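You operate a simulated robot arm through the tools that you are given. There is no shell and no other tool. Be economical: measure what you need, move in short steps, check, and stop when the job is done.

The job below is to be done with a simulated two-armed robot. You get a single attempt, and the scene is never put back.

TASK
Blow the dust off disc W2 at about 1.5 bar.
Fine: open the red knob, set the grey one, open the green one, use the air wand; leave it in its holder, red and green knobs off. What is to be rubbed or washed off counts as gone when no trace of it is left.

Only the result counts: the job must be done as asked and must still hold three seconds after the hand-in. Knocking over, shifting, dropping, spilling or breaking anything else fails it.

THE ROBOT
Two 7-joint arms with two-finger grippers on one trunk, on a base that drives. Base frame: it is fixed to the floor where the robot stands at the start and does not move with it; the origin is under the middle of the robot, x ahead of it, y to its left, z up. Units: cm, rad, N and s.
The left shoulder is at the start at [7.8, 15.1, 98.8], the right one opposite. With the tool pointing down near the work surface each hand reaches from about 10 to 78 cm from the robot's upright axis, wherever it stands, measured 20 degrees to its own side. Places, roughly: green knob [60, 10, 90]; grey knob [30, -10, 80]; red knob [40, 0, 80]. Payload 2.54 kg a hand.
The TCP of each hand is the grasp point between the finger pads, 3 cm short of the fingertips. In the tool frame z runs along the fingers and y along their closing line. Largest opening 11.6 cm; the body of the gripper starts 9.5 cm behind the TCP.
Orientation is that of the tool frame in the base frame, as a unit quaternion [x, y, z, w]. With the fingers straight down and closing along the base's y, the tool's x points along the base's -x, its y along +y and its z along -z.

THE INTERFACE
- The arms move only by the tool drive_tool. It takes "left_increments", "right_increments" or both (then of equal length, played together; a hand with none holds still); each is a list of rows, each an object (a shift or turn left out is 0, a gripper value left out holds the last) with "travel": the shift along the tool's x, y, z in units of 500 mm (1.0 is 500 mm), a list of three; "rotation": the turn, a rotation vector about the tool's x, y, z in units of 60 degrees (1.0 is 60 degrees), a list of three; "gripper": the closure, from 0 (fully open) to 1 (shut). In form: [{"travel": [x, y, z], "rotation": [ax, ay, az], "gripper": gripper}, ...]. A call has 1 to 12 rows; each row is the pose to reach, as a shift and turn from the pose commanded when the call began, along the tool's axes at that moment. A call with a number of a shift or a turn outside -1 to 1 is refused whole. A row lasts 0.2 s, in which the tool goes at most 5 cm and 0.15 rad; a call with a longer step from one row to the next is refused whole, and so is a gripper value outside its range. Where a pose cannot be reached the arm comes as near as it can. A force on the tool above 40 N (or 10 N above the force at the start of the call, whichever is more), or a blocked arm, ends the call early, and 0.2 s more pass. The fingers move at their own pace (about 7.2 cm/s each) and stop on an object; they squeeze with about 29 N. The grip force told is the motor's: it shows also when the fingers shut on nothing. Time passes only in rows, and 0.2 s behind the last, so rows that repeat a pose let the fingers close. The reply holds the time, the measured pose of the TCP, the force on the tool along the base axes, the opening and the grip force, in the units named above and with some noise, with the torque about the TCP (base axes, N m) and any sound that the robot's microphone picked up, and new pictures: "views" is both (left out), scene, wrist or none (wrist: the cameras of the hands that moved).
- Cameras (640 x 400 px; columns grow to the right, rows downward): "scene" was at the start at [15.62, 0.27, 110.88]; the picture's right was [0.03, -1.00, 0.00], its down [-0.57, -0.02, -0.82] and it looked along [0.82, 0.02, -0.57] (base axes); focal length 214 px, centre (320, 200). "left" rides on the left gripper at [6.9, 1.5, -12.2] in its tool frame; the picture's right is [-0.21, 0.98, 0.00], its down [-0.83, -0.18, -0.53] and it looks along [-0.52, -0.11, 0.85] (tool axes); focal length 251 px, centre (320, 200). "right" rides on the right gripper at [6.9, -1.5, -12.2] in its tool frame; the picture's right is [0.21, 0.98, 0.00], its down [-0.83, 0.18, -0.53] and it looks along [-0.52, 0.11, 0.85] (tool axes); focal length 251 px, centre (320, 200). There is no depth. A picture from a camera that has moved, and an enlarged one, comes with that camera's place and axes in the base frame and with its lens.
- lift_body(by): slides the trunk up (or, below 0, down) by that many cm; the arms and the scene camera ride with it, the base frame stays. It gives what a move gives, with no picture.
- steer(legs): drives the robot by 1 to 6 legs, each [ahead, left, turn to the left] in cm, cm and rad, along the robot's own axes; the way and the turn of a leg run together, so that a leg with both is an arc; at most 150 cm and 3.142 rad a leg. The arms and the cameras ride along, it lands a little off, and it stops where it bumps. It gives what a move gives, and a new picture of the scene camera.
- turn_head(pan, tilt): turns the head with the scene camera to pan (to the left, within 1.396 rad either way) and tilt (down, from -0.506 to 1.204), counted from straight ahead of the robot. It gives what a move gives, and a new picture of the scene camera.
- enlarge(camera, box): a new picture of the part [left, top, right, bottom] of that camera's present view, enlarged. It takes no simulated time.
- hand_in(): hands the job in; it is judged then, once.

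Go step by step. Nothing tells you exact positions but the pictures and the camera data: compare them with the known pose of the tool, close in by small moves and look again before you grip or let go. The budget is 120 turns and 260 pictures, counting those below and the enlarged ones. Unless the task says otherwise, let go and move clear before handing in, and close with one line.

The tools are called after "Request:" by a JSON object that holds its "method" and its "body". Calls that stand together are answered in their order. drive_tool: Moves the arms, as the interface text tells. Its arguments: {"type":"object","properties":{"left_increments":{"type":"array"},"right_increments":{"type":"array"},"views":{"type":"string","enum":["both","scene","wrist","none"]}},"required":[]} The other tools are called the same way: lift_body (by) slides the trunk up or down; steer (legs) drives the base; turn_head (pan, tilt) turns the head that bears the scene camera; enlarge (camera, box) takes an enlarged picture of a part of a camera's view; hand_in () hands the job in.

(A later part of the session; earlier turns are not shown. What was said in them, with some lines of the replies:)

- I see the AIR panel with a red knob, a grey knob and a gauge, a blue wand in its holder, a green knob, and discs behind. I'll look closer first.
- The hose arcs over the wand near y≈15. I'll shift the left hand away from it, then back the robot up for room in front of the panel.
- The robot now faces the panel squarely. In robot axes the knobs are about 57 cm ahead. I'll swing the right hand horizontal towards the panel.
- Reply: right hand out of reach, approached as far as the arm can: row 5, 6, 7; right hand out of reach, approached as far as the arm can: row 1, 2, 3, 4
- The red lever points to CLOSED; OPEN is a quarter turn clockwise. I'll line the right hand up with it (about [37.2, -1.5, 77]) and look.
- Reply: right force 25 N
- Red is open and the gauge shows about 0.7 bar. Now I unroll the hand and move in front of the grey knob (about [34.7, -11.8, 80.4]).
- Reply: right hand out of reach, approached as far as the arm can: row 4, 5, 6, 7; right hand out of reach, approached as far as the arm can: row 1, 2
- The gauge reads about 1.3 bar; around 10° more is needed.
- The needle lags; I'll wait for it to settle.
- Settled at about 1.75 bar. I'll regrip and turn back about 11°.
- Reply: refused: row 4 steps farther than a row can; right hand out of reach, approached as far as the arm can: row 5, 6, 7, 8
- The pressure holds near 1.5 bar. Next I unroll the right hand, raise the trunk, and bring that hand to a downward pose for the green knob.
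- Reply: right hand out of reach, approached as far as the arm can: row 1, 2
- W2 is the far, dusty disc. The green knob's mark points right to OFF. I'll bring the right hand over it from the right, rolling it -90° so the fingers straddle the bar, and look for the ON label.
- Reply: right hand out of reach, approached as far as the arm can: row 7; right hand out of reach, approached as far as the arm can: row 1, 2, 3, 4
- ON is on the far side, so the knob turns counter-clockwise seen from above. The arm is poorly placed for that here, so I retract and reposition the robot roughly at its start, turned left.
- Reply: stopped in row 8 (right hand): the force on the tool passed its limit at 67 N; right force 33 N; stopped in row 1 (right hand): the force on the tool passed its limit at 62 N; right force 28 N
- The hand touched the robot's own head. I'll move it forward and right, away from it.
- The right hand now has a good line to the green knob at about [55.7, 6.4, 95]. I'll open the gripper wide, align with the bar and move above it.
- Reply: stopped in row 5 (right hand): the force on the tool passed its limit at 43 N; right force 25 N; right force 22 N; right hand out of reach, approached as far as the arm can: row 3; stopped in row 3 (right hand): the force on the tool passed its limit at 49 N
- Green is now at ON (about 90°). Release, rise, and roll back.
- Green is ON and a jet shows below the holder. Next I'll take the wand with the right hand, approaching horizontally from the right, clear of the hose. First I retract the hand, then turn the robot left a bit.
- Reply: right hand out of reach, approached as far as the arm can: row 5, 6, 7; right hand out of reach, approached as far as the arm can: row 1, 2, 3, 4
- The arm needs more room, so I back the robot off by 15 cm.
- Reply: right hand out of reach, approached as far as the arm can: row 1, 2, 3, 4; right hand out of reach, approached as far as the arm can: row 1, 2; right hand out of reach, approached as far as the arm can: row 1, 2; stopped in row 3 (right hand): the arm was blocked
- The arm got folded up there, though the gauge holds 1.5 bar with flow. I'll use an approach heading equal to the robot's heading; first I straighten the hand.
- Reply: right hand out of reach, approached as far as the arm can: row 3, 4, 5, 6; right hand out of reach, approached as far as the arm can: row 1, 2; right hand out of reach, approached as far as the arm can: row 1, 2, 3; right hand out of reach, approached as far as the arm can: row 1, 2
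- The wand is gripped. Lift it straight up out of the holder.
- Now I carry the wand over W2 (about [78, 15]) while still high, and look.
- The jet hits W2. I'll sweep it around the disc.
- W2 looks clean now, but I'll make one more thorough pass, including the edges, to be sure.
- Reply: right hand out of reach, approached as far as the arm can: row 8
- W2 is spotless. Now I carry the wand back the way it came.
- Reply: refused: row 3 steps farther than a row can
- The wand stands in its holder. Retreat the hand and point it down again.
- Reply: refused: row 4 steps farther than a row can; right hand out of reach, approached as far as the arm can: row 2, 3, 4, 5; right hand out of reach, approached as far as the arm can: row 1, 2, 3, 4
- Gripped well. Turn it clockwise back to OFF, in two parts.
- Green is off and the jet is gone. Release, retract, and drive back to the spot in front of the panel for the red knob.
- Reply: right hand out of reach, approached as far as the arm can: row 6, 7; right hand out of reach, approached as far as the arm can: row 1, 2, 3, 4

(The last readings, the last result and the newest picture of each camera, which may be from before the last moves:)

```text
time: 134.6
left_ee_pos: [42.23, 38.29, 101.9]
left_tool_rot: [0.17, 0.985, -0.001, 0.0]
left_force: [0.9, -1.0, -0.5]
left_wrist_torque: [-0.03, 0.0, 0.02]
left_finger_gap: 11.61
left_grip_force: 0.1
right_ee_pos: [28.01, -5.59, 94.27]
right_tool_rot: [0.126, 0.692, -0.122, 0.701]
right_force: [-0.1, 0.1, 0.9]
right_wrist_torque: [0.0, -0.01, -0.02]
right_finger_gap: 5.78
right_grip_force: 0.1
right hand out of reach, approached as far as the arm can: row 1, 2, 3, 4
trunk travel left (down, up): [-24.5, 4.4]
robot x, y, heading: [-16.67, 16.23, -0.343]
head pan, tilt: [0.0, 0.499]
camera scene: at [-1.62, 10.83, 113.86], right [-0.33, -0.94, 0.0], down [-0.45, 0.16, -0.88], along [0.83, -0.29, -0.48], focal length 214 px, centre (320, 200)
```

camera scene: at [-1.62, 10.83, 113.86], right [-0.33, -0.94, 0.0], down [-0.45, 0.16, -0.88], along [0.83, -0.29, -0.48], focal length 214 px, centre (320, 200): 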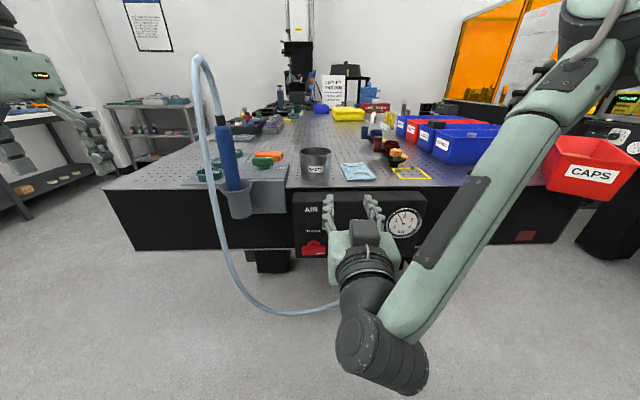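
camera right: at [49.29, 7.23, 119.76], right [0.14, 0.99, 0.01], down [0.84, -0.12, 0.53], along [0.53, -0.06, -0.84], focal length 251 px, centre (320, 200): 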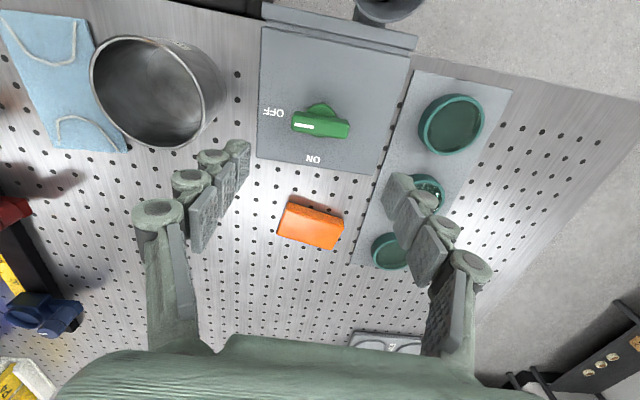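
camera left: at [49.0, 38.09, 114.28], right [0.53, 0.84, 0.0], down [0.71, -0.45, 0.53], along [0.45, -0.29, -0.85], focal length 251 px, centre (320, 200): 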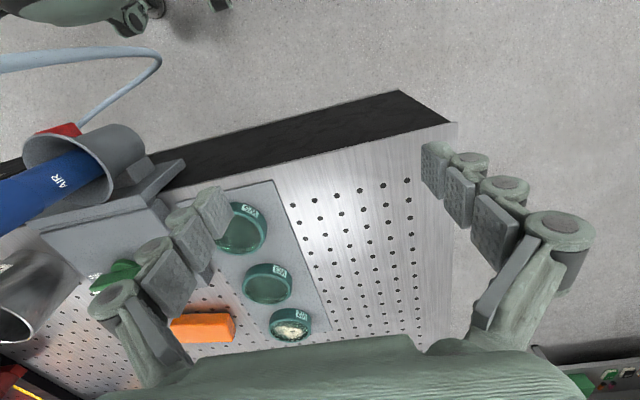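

Request:
{"method": "lift_body", "body": {"by": -15}}

Request:
{"method": "drive_tool", "body": {"right_increments": [{"travel": [0.007, 0.02, 0], "rotation": [0, 0, 0.14]}, {"travel": [0.014, 0.04, 0], "rotation": [0, 0, 0.28]}, {"travel": [0.021, 0.06, 0], "rotation": [0, 0, 0.42]}, {"travel": [0.028, 0.08, 0], "rotation": [0, 0, 0.56]}, {"travel": [0.035, 0.1, 0], "rotation": [0, 0, 0.7]}, {"travel": [0.042, 0.12, 0], "rotation": [0, 0, 0.84]}, {"travel": [0.048, 0.146, 0], "rotation": [0, 0, 0.98]}], "views": "none"}}

Request:
{"method": "drive_tool", "body": {"right_increments": [{"rotation": [0, 0, 0.14]}, {"rotation": [0, 0, 0.28]}, {"rotation": [0, 0, 0.42]}, {"rotation": [0, 0, 0.52]}], "views": "both"}}

```text
time: 136.4
left_ee_pos: [42.42, 38.23, 87.06]
left_tool_rot: [0.17, 0.985, -0.001, -0.001]
left_force: [0.2, 0.1, 0.3]
left_wrist_torque: [0.02, 0.03, -0.03]
left_finger_gap: 11.58
left_grip_force: 0.1
right_ee_pos: [27.95, -5.63, 79.08]
right_tool_rot: [0.126, 0.692, -0.12, 0.7]
right_force: [-0.3, -1.4, -0.6]
right_wrist_torque: [0.03, 0.02, -0.02]
right_finger_gap: 5.79
right_grip_force: 0.1
trunk travel left (down, up): [-9.5, 19.4]
robot x, y, heading: [-16.58, 15.58, -0.341]
head pan, tilt: [0.0, 0.499]
```

```text
time: 138.0
left_ee_pos: [42.44, 38.25, 86.94]
left_tool_rot: [0.17, 0.986, 0.0, 0.0]
left_force: [-0.5, -0.3, -0.9]
left_wrist_torque: [0.0, 0.0, 0.02]
left_finger_gap: 11.61
left_grip_force: 0.0
right_ee_pos: [30.6, 1.39, 76.79]
right_tool_rot: [0.451, 0.54, 0.239, 0.669]
right_force: [0.0, -0.3, 0.1]
right_wrist_torque: [0.01, -0.01, -0.02]
right_finger_gap: 5.78
right_grip_force: 0.1
trunk travel left (down, up): [-9.5, 19.4]
robot x, y, heading: [-16.37, 15.81, -0.341]
head pan, tilt: [0.0, 0.499]
```

```text
time: 139.0
left_ee_pos: [42.41, 38.15, 87.02]
left_tool_rot: [0.171, 0.985, 0.001, -0.001]
left_force: [0.0, 0.4, 0.1]
left_wrist_torque: [-0.03, -0.02, 0.0]
left_finger_gap: 11.59
left_grip_force: 0.0
right_ee_pos: [30.52, 1.31, 76.71]
right_tool_rot: [0.58, 0.399, 0.41, 0.58]
right_force: [0.2, -0.9, 0.2]
right_wrist_torque: [-0.04, 0.01, 0.01]
right_finger_gap: 5.82
right_grip_force: 0.1
trunk travel left (down, up): [-9.5, 19.4]
robot x, y, heading: [-16.29, 16.37, -0.34]
head pan, tilt: [0.0, 0.499]
camera scene: at [-1.62, 10.69, 98.86], right [-0.34, -0.94, 0.0], down [-0.45, 0.16, -0.88], along [0.83, -0.29, -0.48], focal length 214 px, centre (320, 200)
camera right: at [21.53, 11.99, 75.12], right [0.06, 0.19, 0.98], down [-0.79, -0.59, 0.17], along [0.61, -0.78, 0.12], focal length 251 px, centre (320, 200)
```

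scene: 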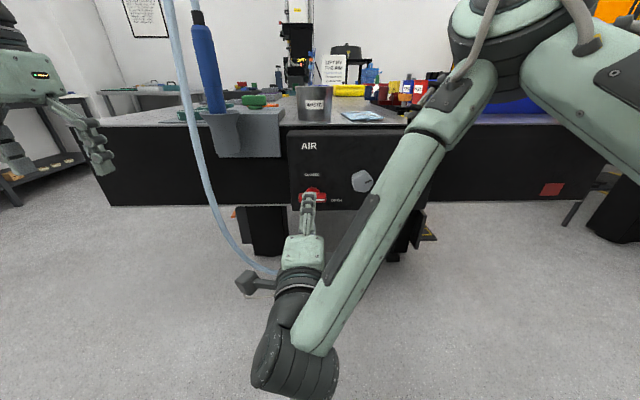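
right: 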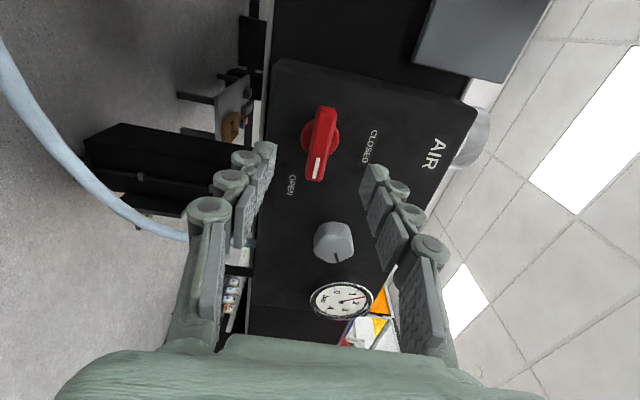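

Request:
{"method": "drive_tool", "body": {"right_increments": [{"travel": [0, 0, 0.05]}, {"travel": [0.001, 0.001, 0.09]}, {"travel": [0.001, 0.001, 0.117]}, {"travel": [0.001, 0.001, 0.117], "gripper": 0.75}, {"travel": [0.001, 0.001, 0.117], "gripper": 1}, {"travel": [0.001, 0.001, 0.117]}], "views": "wrist"}}

```text
time: 140.4
left_ee_pos: [42.49, 38.19, 86.96]
left_tool_rot: [0.17, 0.985, 0.0, 0.0]
left_force: [0.2, -0.4, 0.4]
left_wrist_torque: [-0.03, -0.01, 0.05]
left_finger_gap: 11.6
left_grip_force: 0.0
right_ee_pos: [35.99, -0.85, 76.81]
right_tool_rot: [0.58, 0.399, 0.409, 0.581]
right_force: [3.1, -1.2, 1.1]
right_wrist_torque: [-0.27, 0.06, 0.38]
right_finger_gap: 1.53
right_grip_force: 41.5
trunk travel left (down, up): [-9.5, 19.4]
robot x, y, heading: [-16.72, 15.75, -0.345]
head pan, tilt: [0.0, 0.499]
camera right: at [27.09, 9.89, 75.19], right [0.06, 0.2, 0.98], down [-0.79, -0.59, 0.17], along [0.61, -0.78, 0.12], focal length 251 px, centre (320, 200)
```

right: 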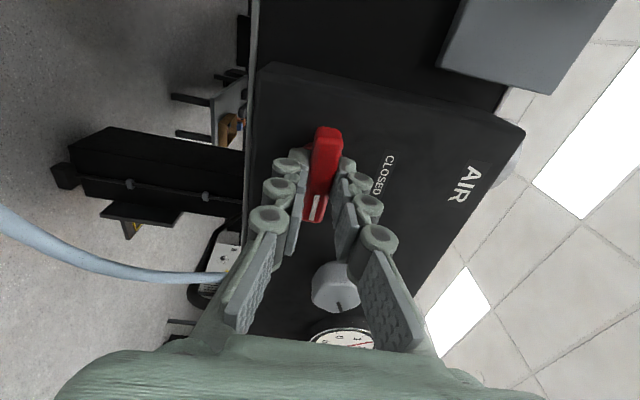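

Request:
{"method": "drive_tool", "body": {"right_increments": [{"rotation": [0, 0, -0.14]}, {"rotation": [0, 0, -0.28]}, {"rotation": [0, 0, -0.42]}, {"rotation": [0, 0, -0.56]}, {"rotation": [0, 0, -0.7]}, {"rotation": [0, 0, -0.84]}], "views": "none"}}

Request:
{"method": "drive_tool", "body": {"right_increments": [{"rotation": [0, 0, -0.14]}, {"rotation": [0, 0, -0.28]}, {"rotation": [0, 0, -0.42]}, {"rotation": [0, 0, -0.56]}, {"rotation": [0, 0, -0.665]}], "views": "both"}}

```text
time: 141.8
left_ee_pos: [42.62, 37.99, 86.97]
left_tool_rot: [0.17, 0.985, 0.001, -0.001]
left_force: [0.0, -0.4, 0.7]
left_wrist_torque: [-0.01, -0.02, 0.0]
left_finger_gap: 11.6
left_grip_force: 0.0
right_ee_pos: [36.03, -0.8, 76.77]
right_tool_rot: [0.354, 0.609, 0.122, 0.699]
right_force: [7.2, -10.7, -11.6]
right_wrist_torque: [-0.23, -0.9, -0.64]
right_finger_gap: 1.58
right_grip_force: 41.8
trunk travel left (down, up): [-9.5, 19.4]
robot x, y, heading: [-16.39, 16.19, -0.342]
head pan, tilt: [0.0, 0.499]
```

```text
time: 143.0
left_ee_pos: [42.55, 37.97, 86.91]
left_tool_rot: [0.17, 0.985, 0.002, -0.001]
left_force: [0.5, 0.7, 0.6]
left_wrist_torque: [0.02, 0.0, -0.03]
left_finger_gap: 11.6
left_grip_force: 0.2
right_ee_pos: [35.95, -0.98, 76.64]
right_tool_rot: [0.126, 0.694, -0.125, 0.698]
right_force: [-4.9, -20.6, -18.2]
right_wrist_torque: [-0.16, -0.7, 0.31]
right_finger_gap: 1.59
right_grip_force: 41.9
trunk travel left (down, up): [-9.5, 19.4]
robot x, y, heading: [-16.57, 16.09, -0.341]
head pan, tilt: [0.0, 0.499]
camera scene: at [-1.55, 10.53, 98.82], right [-0.34, -0.94, 0.0], down [-0.45, 0.16, -0.88], along [0.83, -0.29, -0.48], focal length 214 px, centre (320, 200)
camera right: at [24.12, 1.9, 69.69], right [0.34, 0.92, -0.21], down [-0.44, 0.36, 0.82], along [0.83, -0.19, 0.52], focal length 251 px, centre (320, 200)
```

scene: 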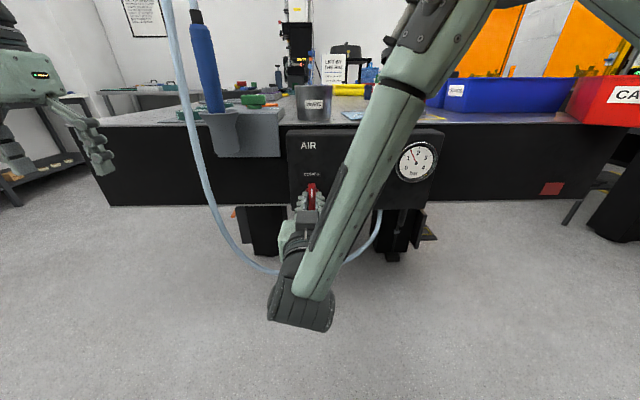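
right: 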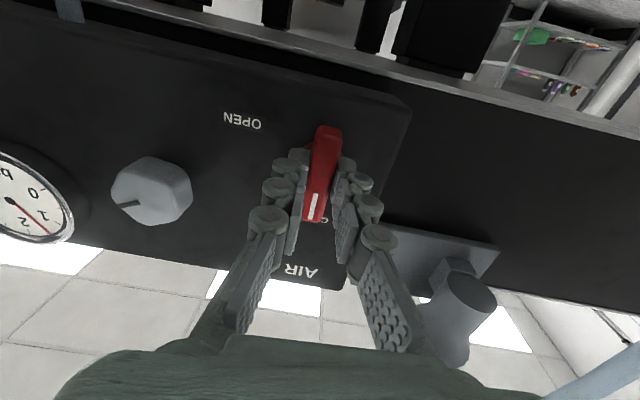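

Red is back at CLOSED (trapped pressure still shows on the gauge, as green was shut first). Release, back away and check everything.

Request:
{"method": "drive_tool", "body": {"right_increments": [{"gripper": 0.8}, {"gripper": 0.5}, {"gripper": 0.5}, {"travel": [0, 0, -0.06]}, {"travel": [0, 0, -0.13]}, {"travel": [0, 0, -0.18]}, {"travel": [0, -0.06, -0.2]}, {"travel": [0, -0.13, -0.2]}], "views": "both"}}

Request:
{"method": "enlarge", "body": {"camera": "scene", "box": [280, 120, 460, 232]}}

Request:
{"method": "lift_body", "body": {"by": 16}}

Request:
{"method": "enlarge", "body": {"camera": "scene", "box": [170, 110, 350, 230]}}

```text
time: 144.8
left_ee_pos: [42.36, 38.21, 87.02]
left_tool_rot: [0.171, 0.985, 0.0, -0.001]
left_force: [0.3, 0.7, -0.9]
left_wrist_torque: [0.02, 0.03, 0.0]
left_finger_gap: 11.62
left_grip_force: 0.1
right_ee_pos: [25.46, -2.97, 76.25]
right_tool_rot: [0.126, 0.692, -0.124, 0.7]
right_force: [0.0, 0.4, -0.5]
right_wrist_torque: [0.02, -0.03, 0.01]
right_finger_gap: 5.81
right_grip_force: 0.0
right hand out of reach, approached as far as the arm can: row 8
trunk travel left (down, up): [-9.5, 19.4]
robot x, y, heading: [-16.67, 15.77, -0.342]
head pan, tilt: [0.0, 0.499]
camera scene: at [-1.61, 10.69, 98.85], right [-0.34, -0.94, 0.0], down [-0.45, 0.16, -0.88], along [0.83, -0.29, -0.48], focal length 214 px, centre (320, 200)
camera right: at [13.63, -0.15, 69.2], right [0.34, 0.92, -0.21], down [-0.45, 0.35, 0.82], along [0.83, -0.19, 0.53], focal length 251 px, centre (320, 200)
```

scene: 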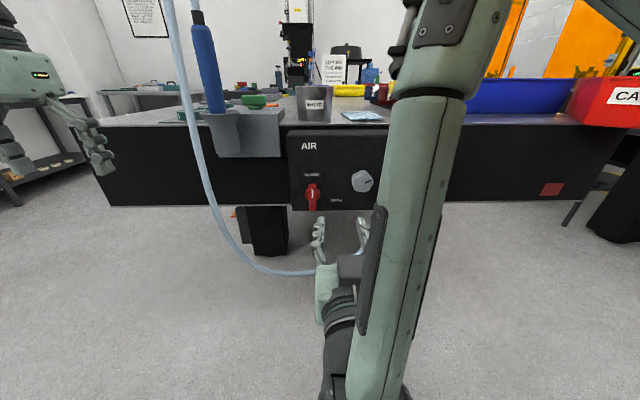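
right: 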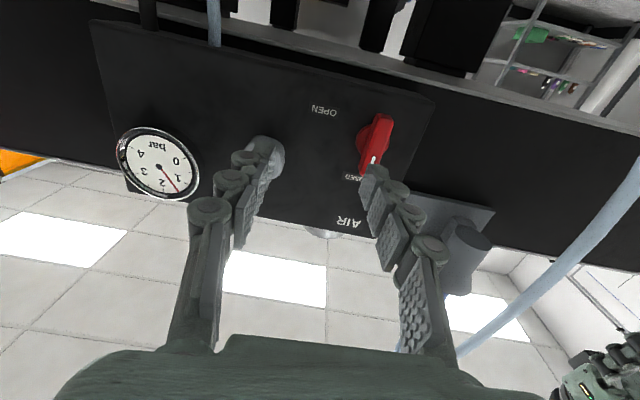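

```text
3.56 times, centred on (370, 176) of scene
camera zoom: at [-1.61, 10.69, 98.85], right [-0.34, -0.94, 0.0], down [-0.45, 0.16, -0.88], along [0.83, -0.29, -0.48], focal length 763 px, centre (142, 285)
```

zoom: 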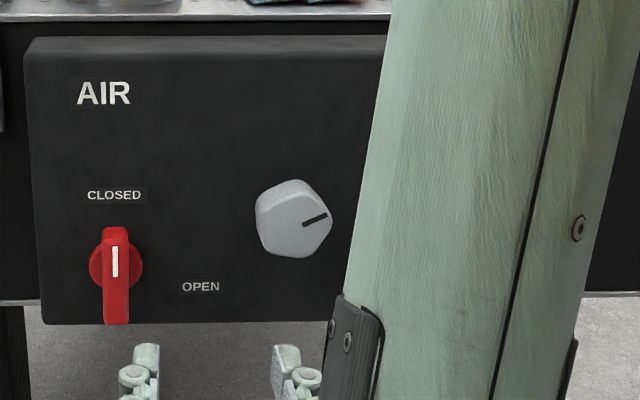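

```text
time: 146.6
left_ee_pos: [42.48, 38.13, 102.96]
left_tool_rot: [0.171, 0.985, 0.0, -0.001]
left_force: [-0.5, -0.3, 0.2]
left_wrist_torque: [0.01, 0.02, 0.01]
left_finger_gap: 11.61
left_grip_force: 0.0
right_ee_pos: [25.51, -2.97, 92.26]
right_tool_rot: [0.125, 0.692, -0.123, 0.7]
right_force: [0.6, -0.6, -0.6]
right_wrist_torque: [-0.01, -0.04, -0.03]
right_finger_gap: 5.79
right_grip_force: 0.1
trunk travel left (down, up): [-25.5, 3.4]
robot x, y, heading: [-16.32, 16.1, -0.343]
head pan, tilt: [0.0, 0.499]
```

```text
3.33 times, centred on (260, 170) of scene
camera zoom: at [-1.6, 10.69, 114.85], right [-0.34, -0.94, 0.0], down [-0.45, 0.16, -0.88], along [0.83, -0.29, -0.48], focal length 715 px, centre (520, 300)
```

zoom: 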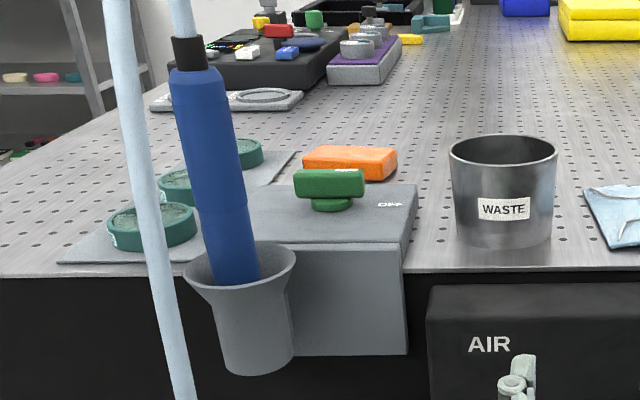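

The red lever is at CLOSED, the green knob is at OFF, the wand stands in its holder, W2 is clean, and both hands are clear. I'm handing in now.

Request:
{"method": "hand_in", "body": {}}

```text
The job is handed in.
```

I blew the dust off disc W2 at about 1.5 bar, and no trace showed in the last close-up. The wand is back in its holder and the red and green knobs are off. The gauge still shows pressure because green was closed before red.
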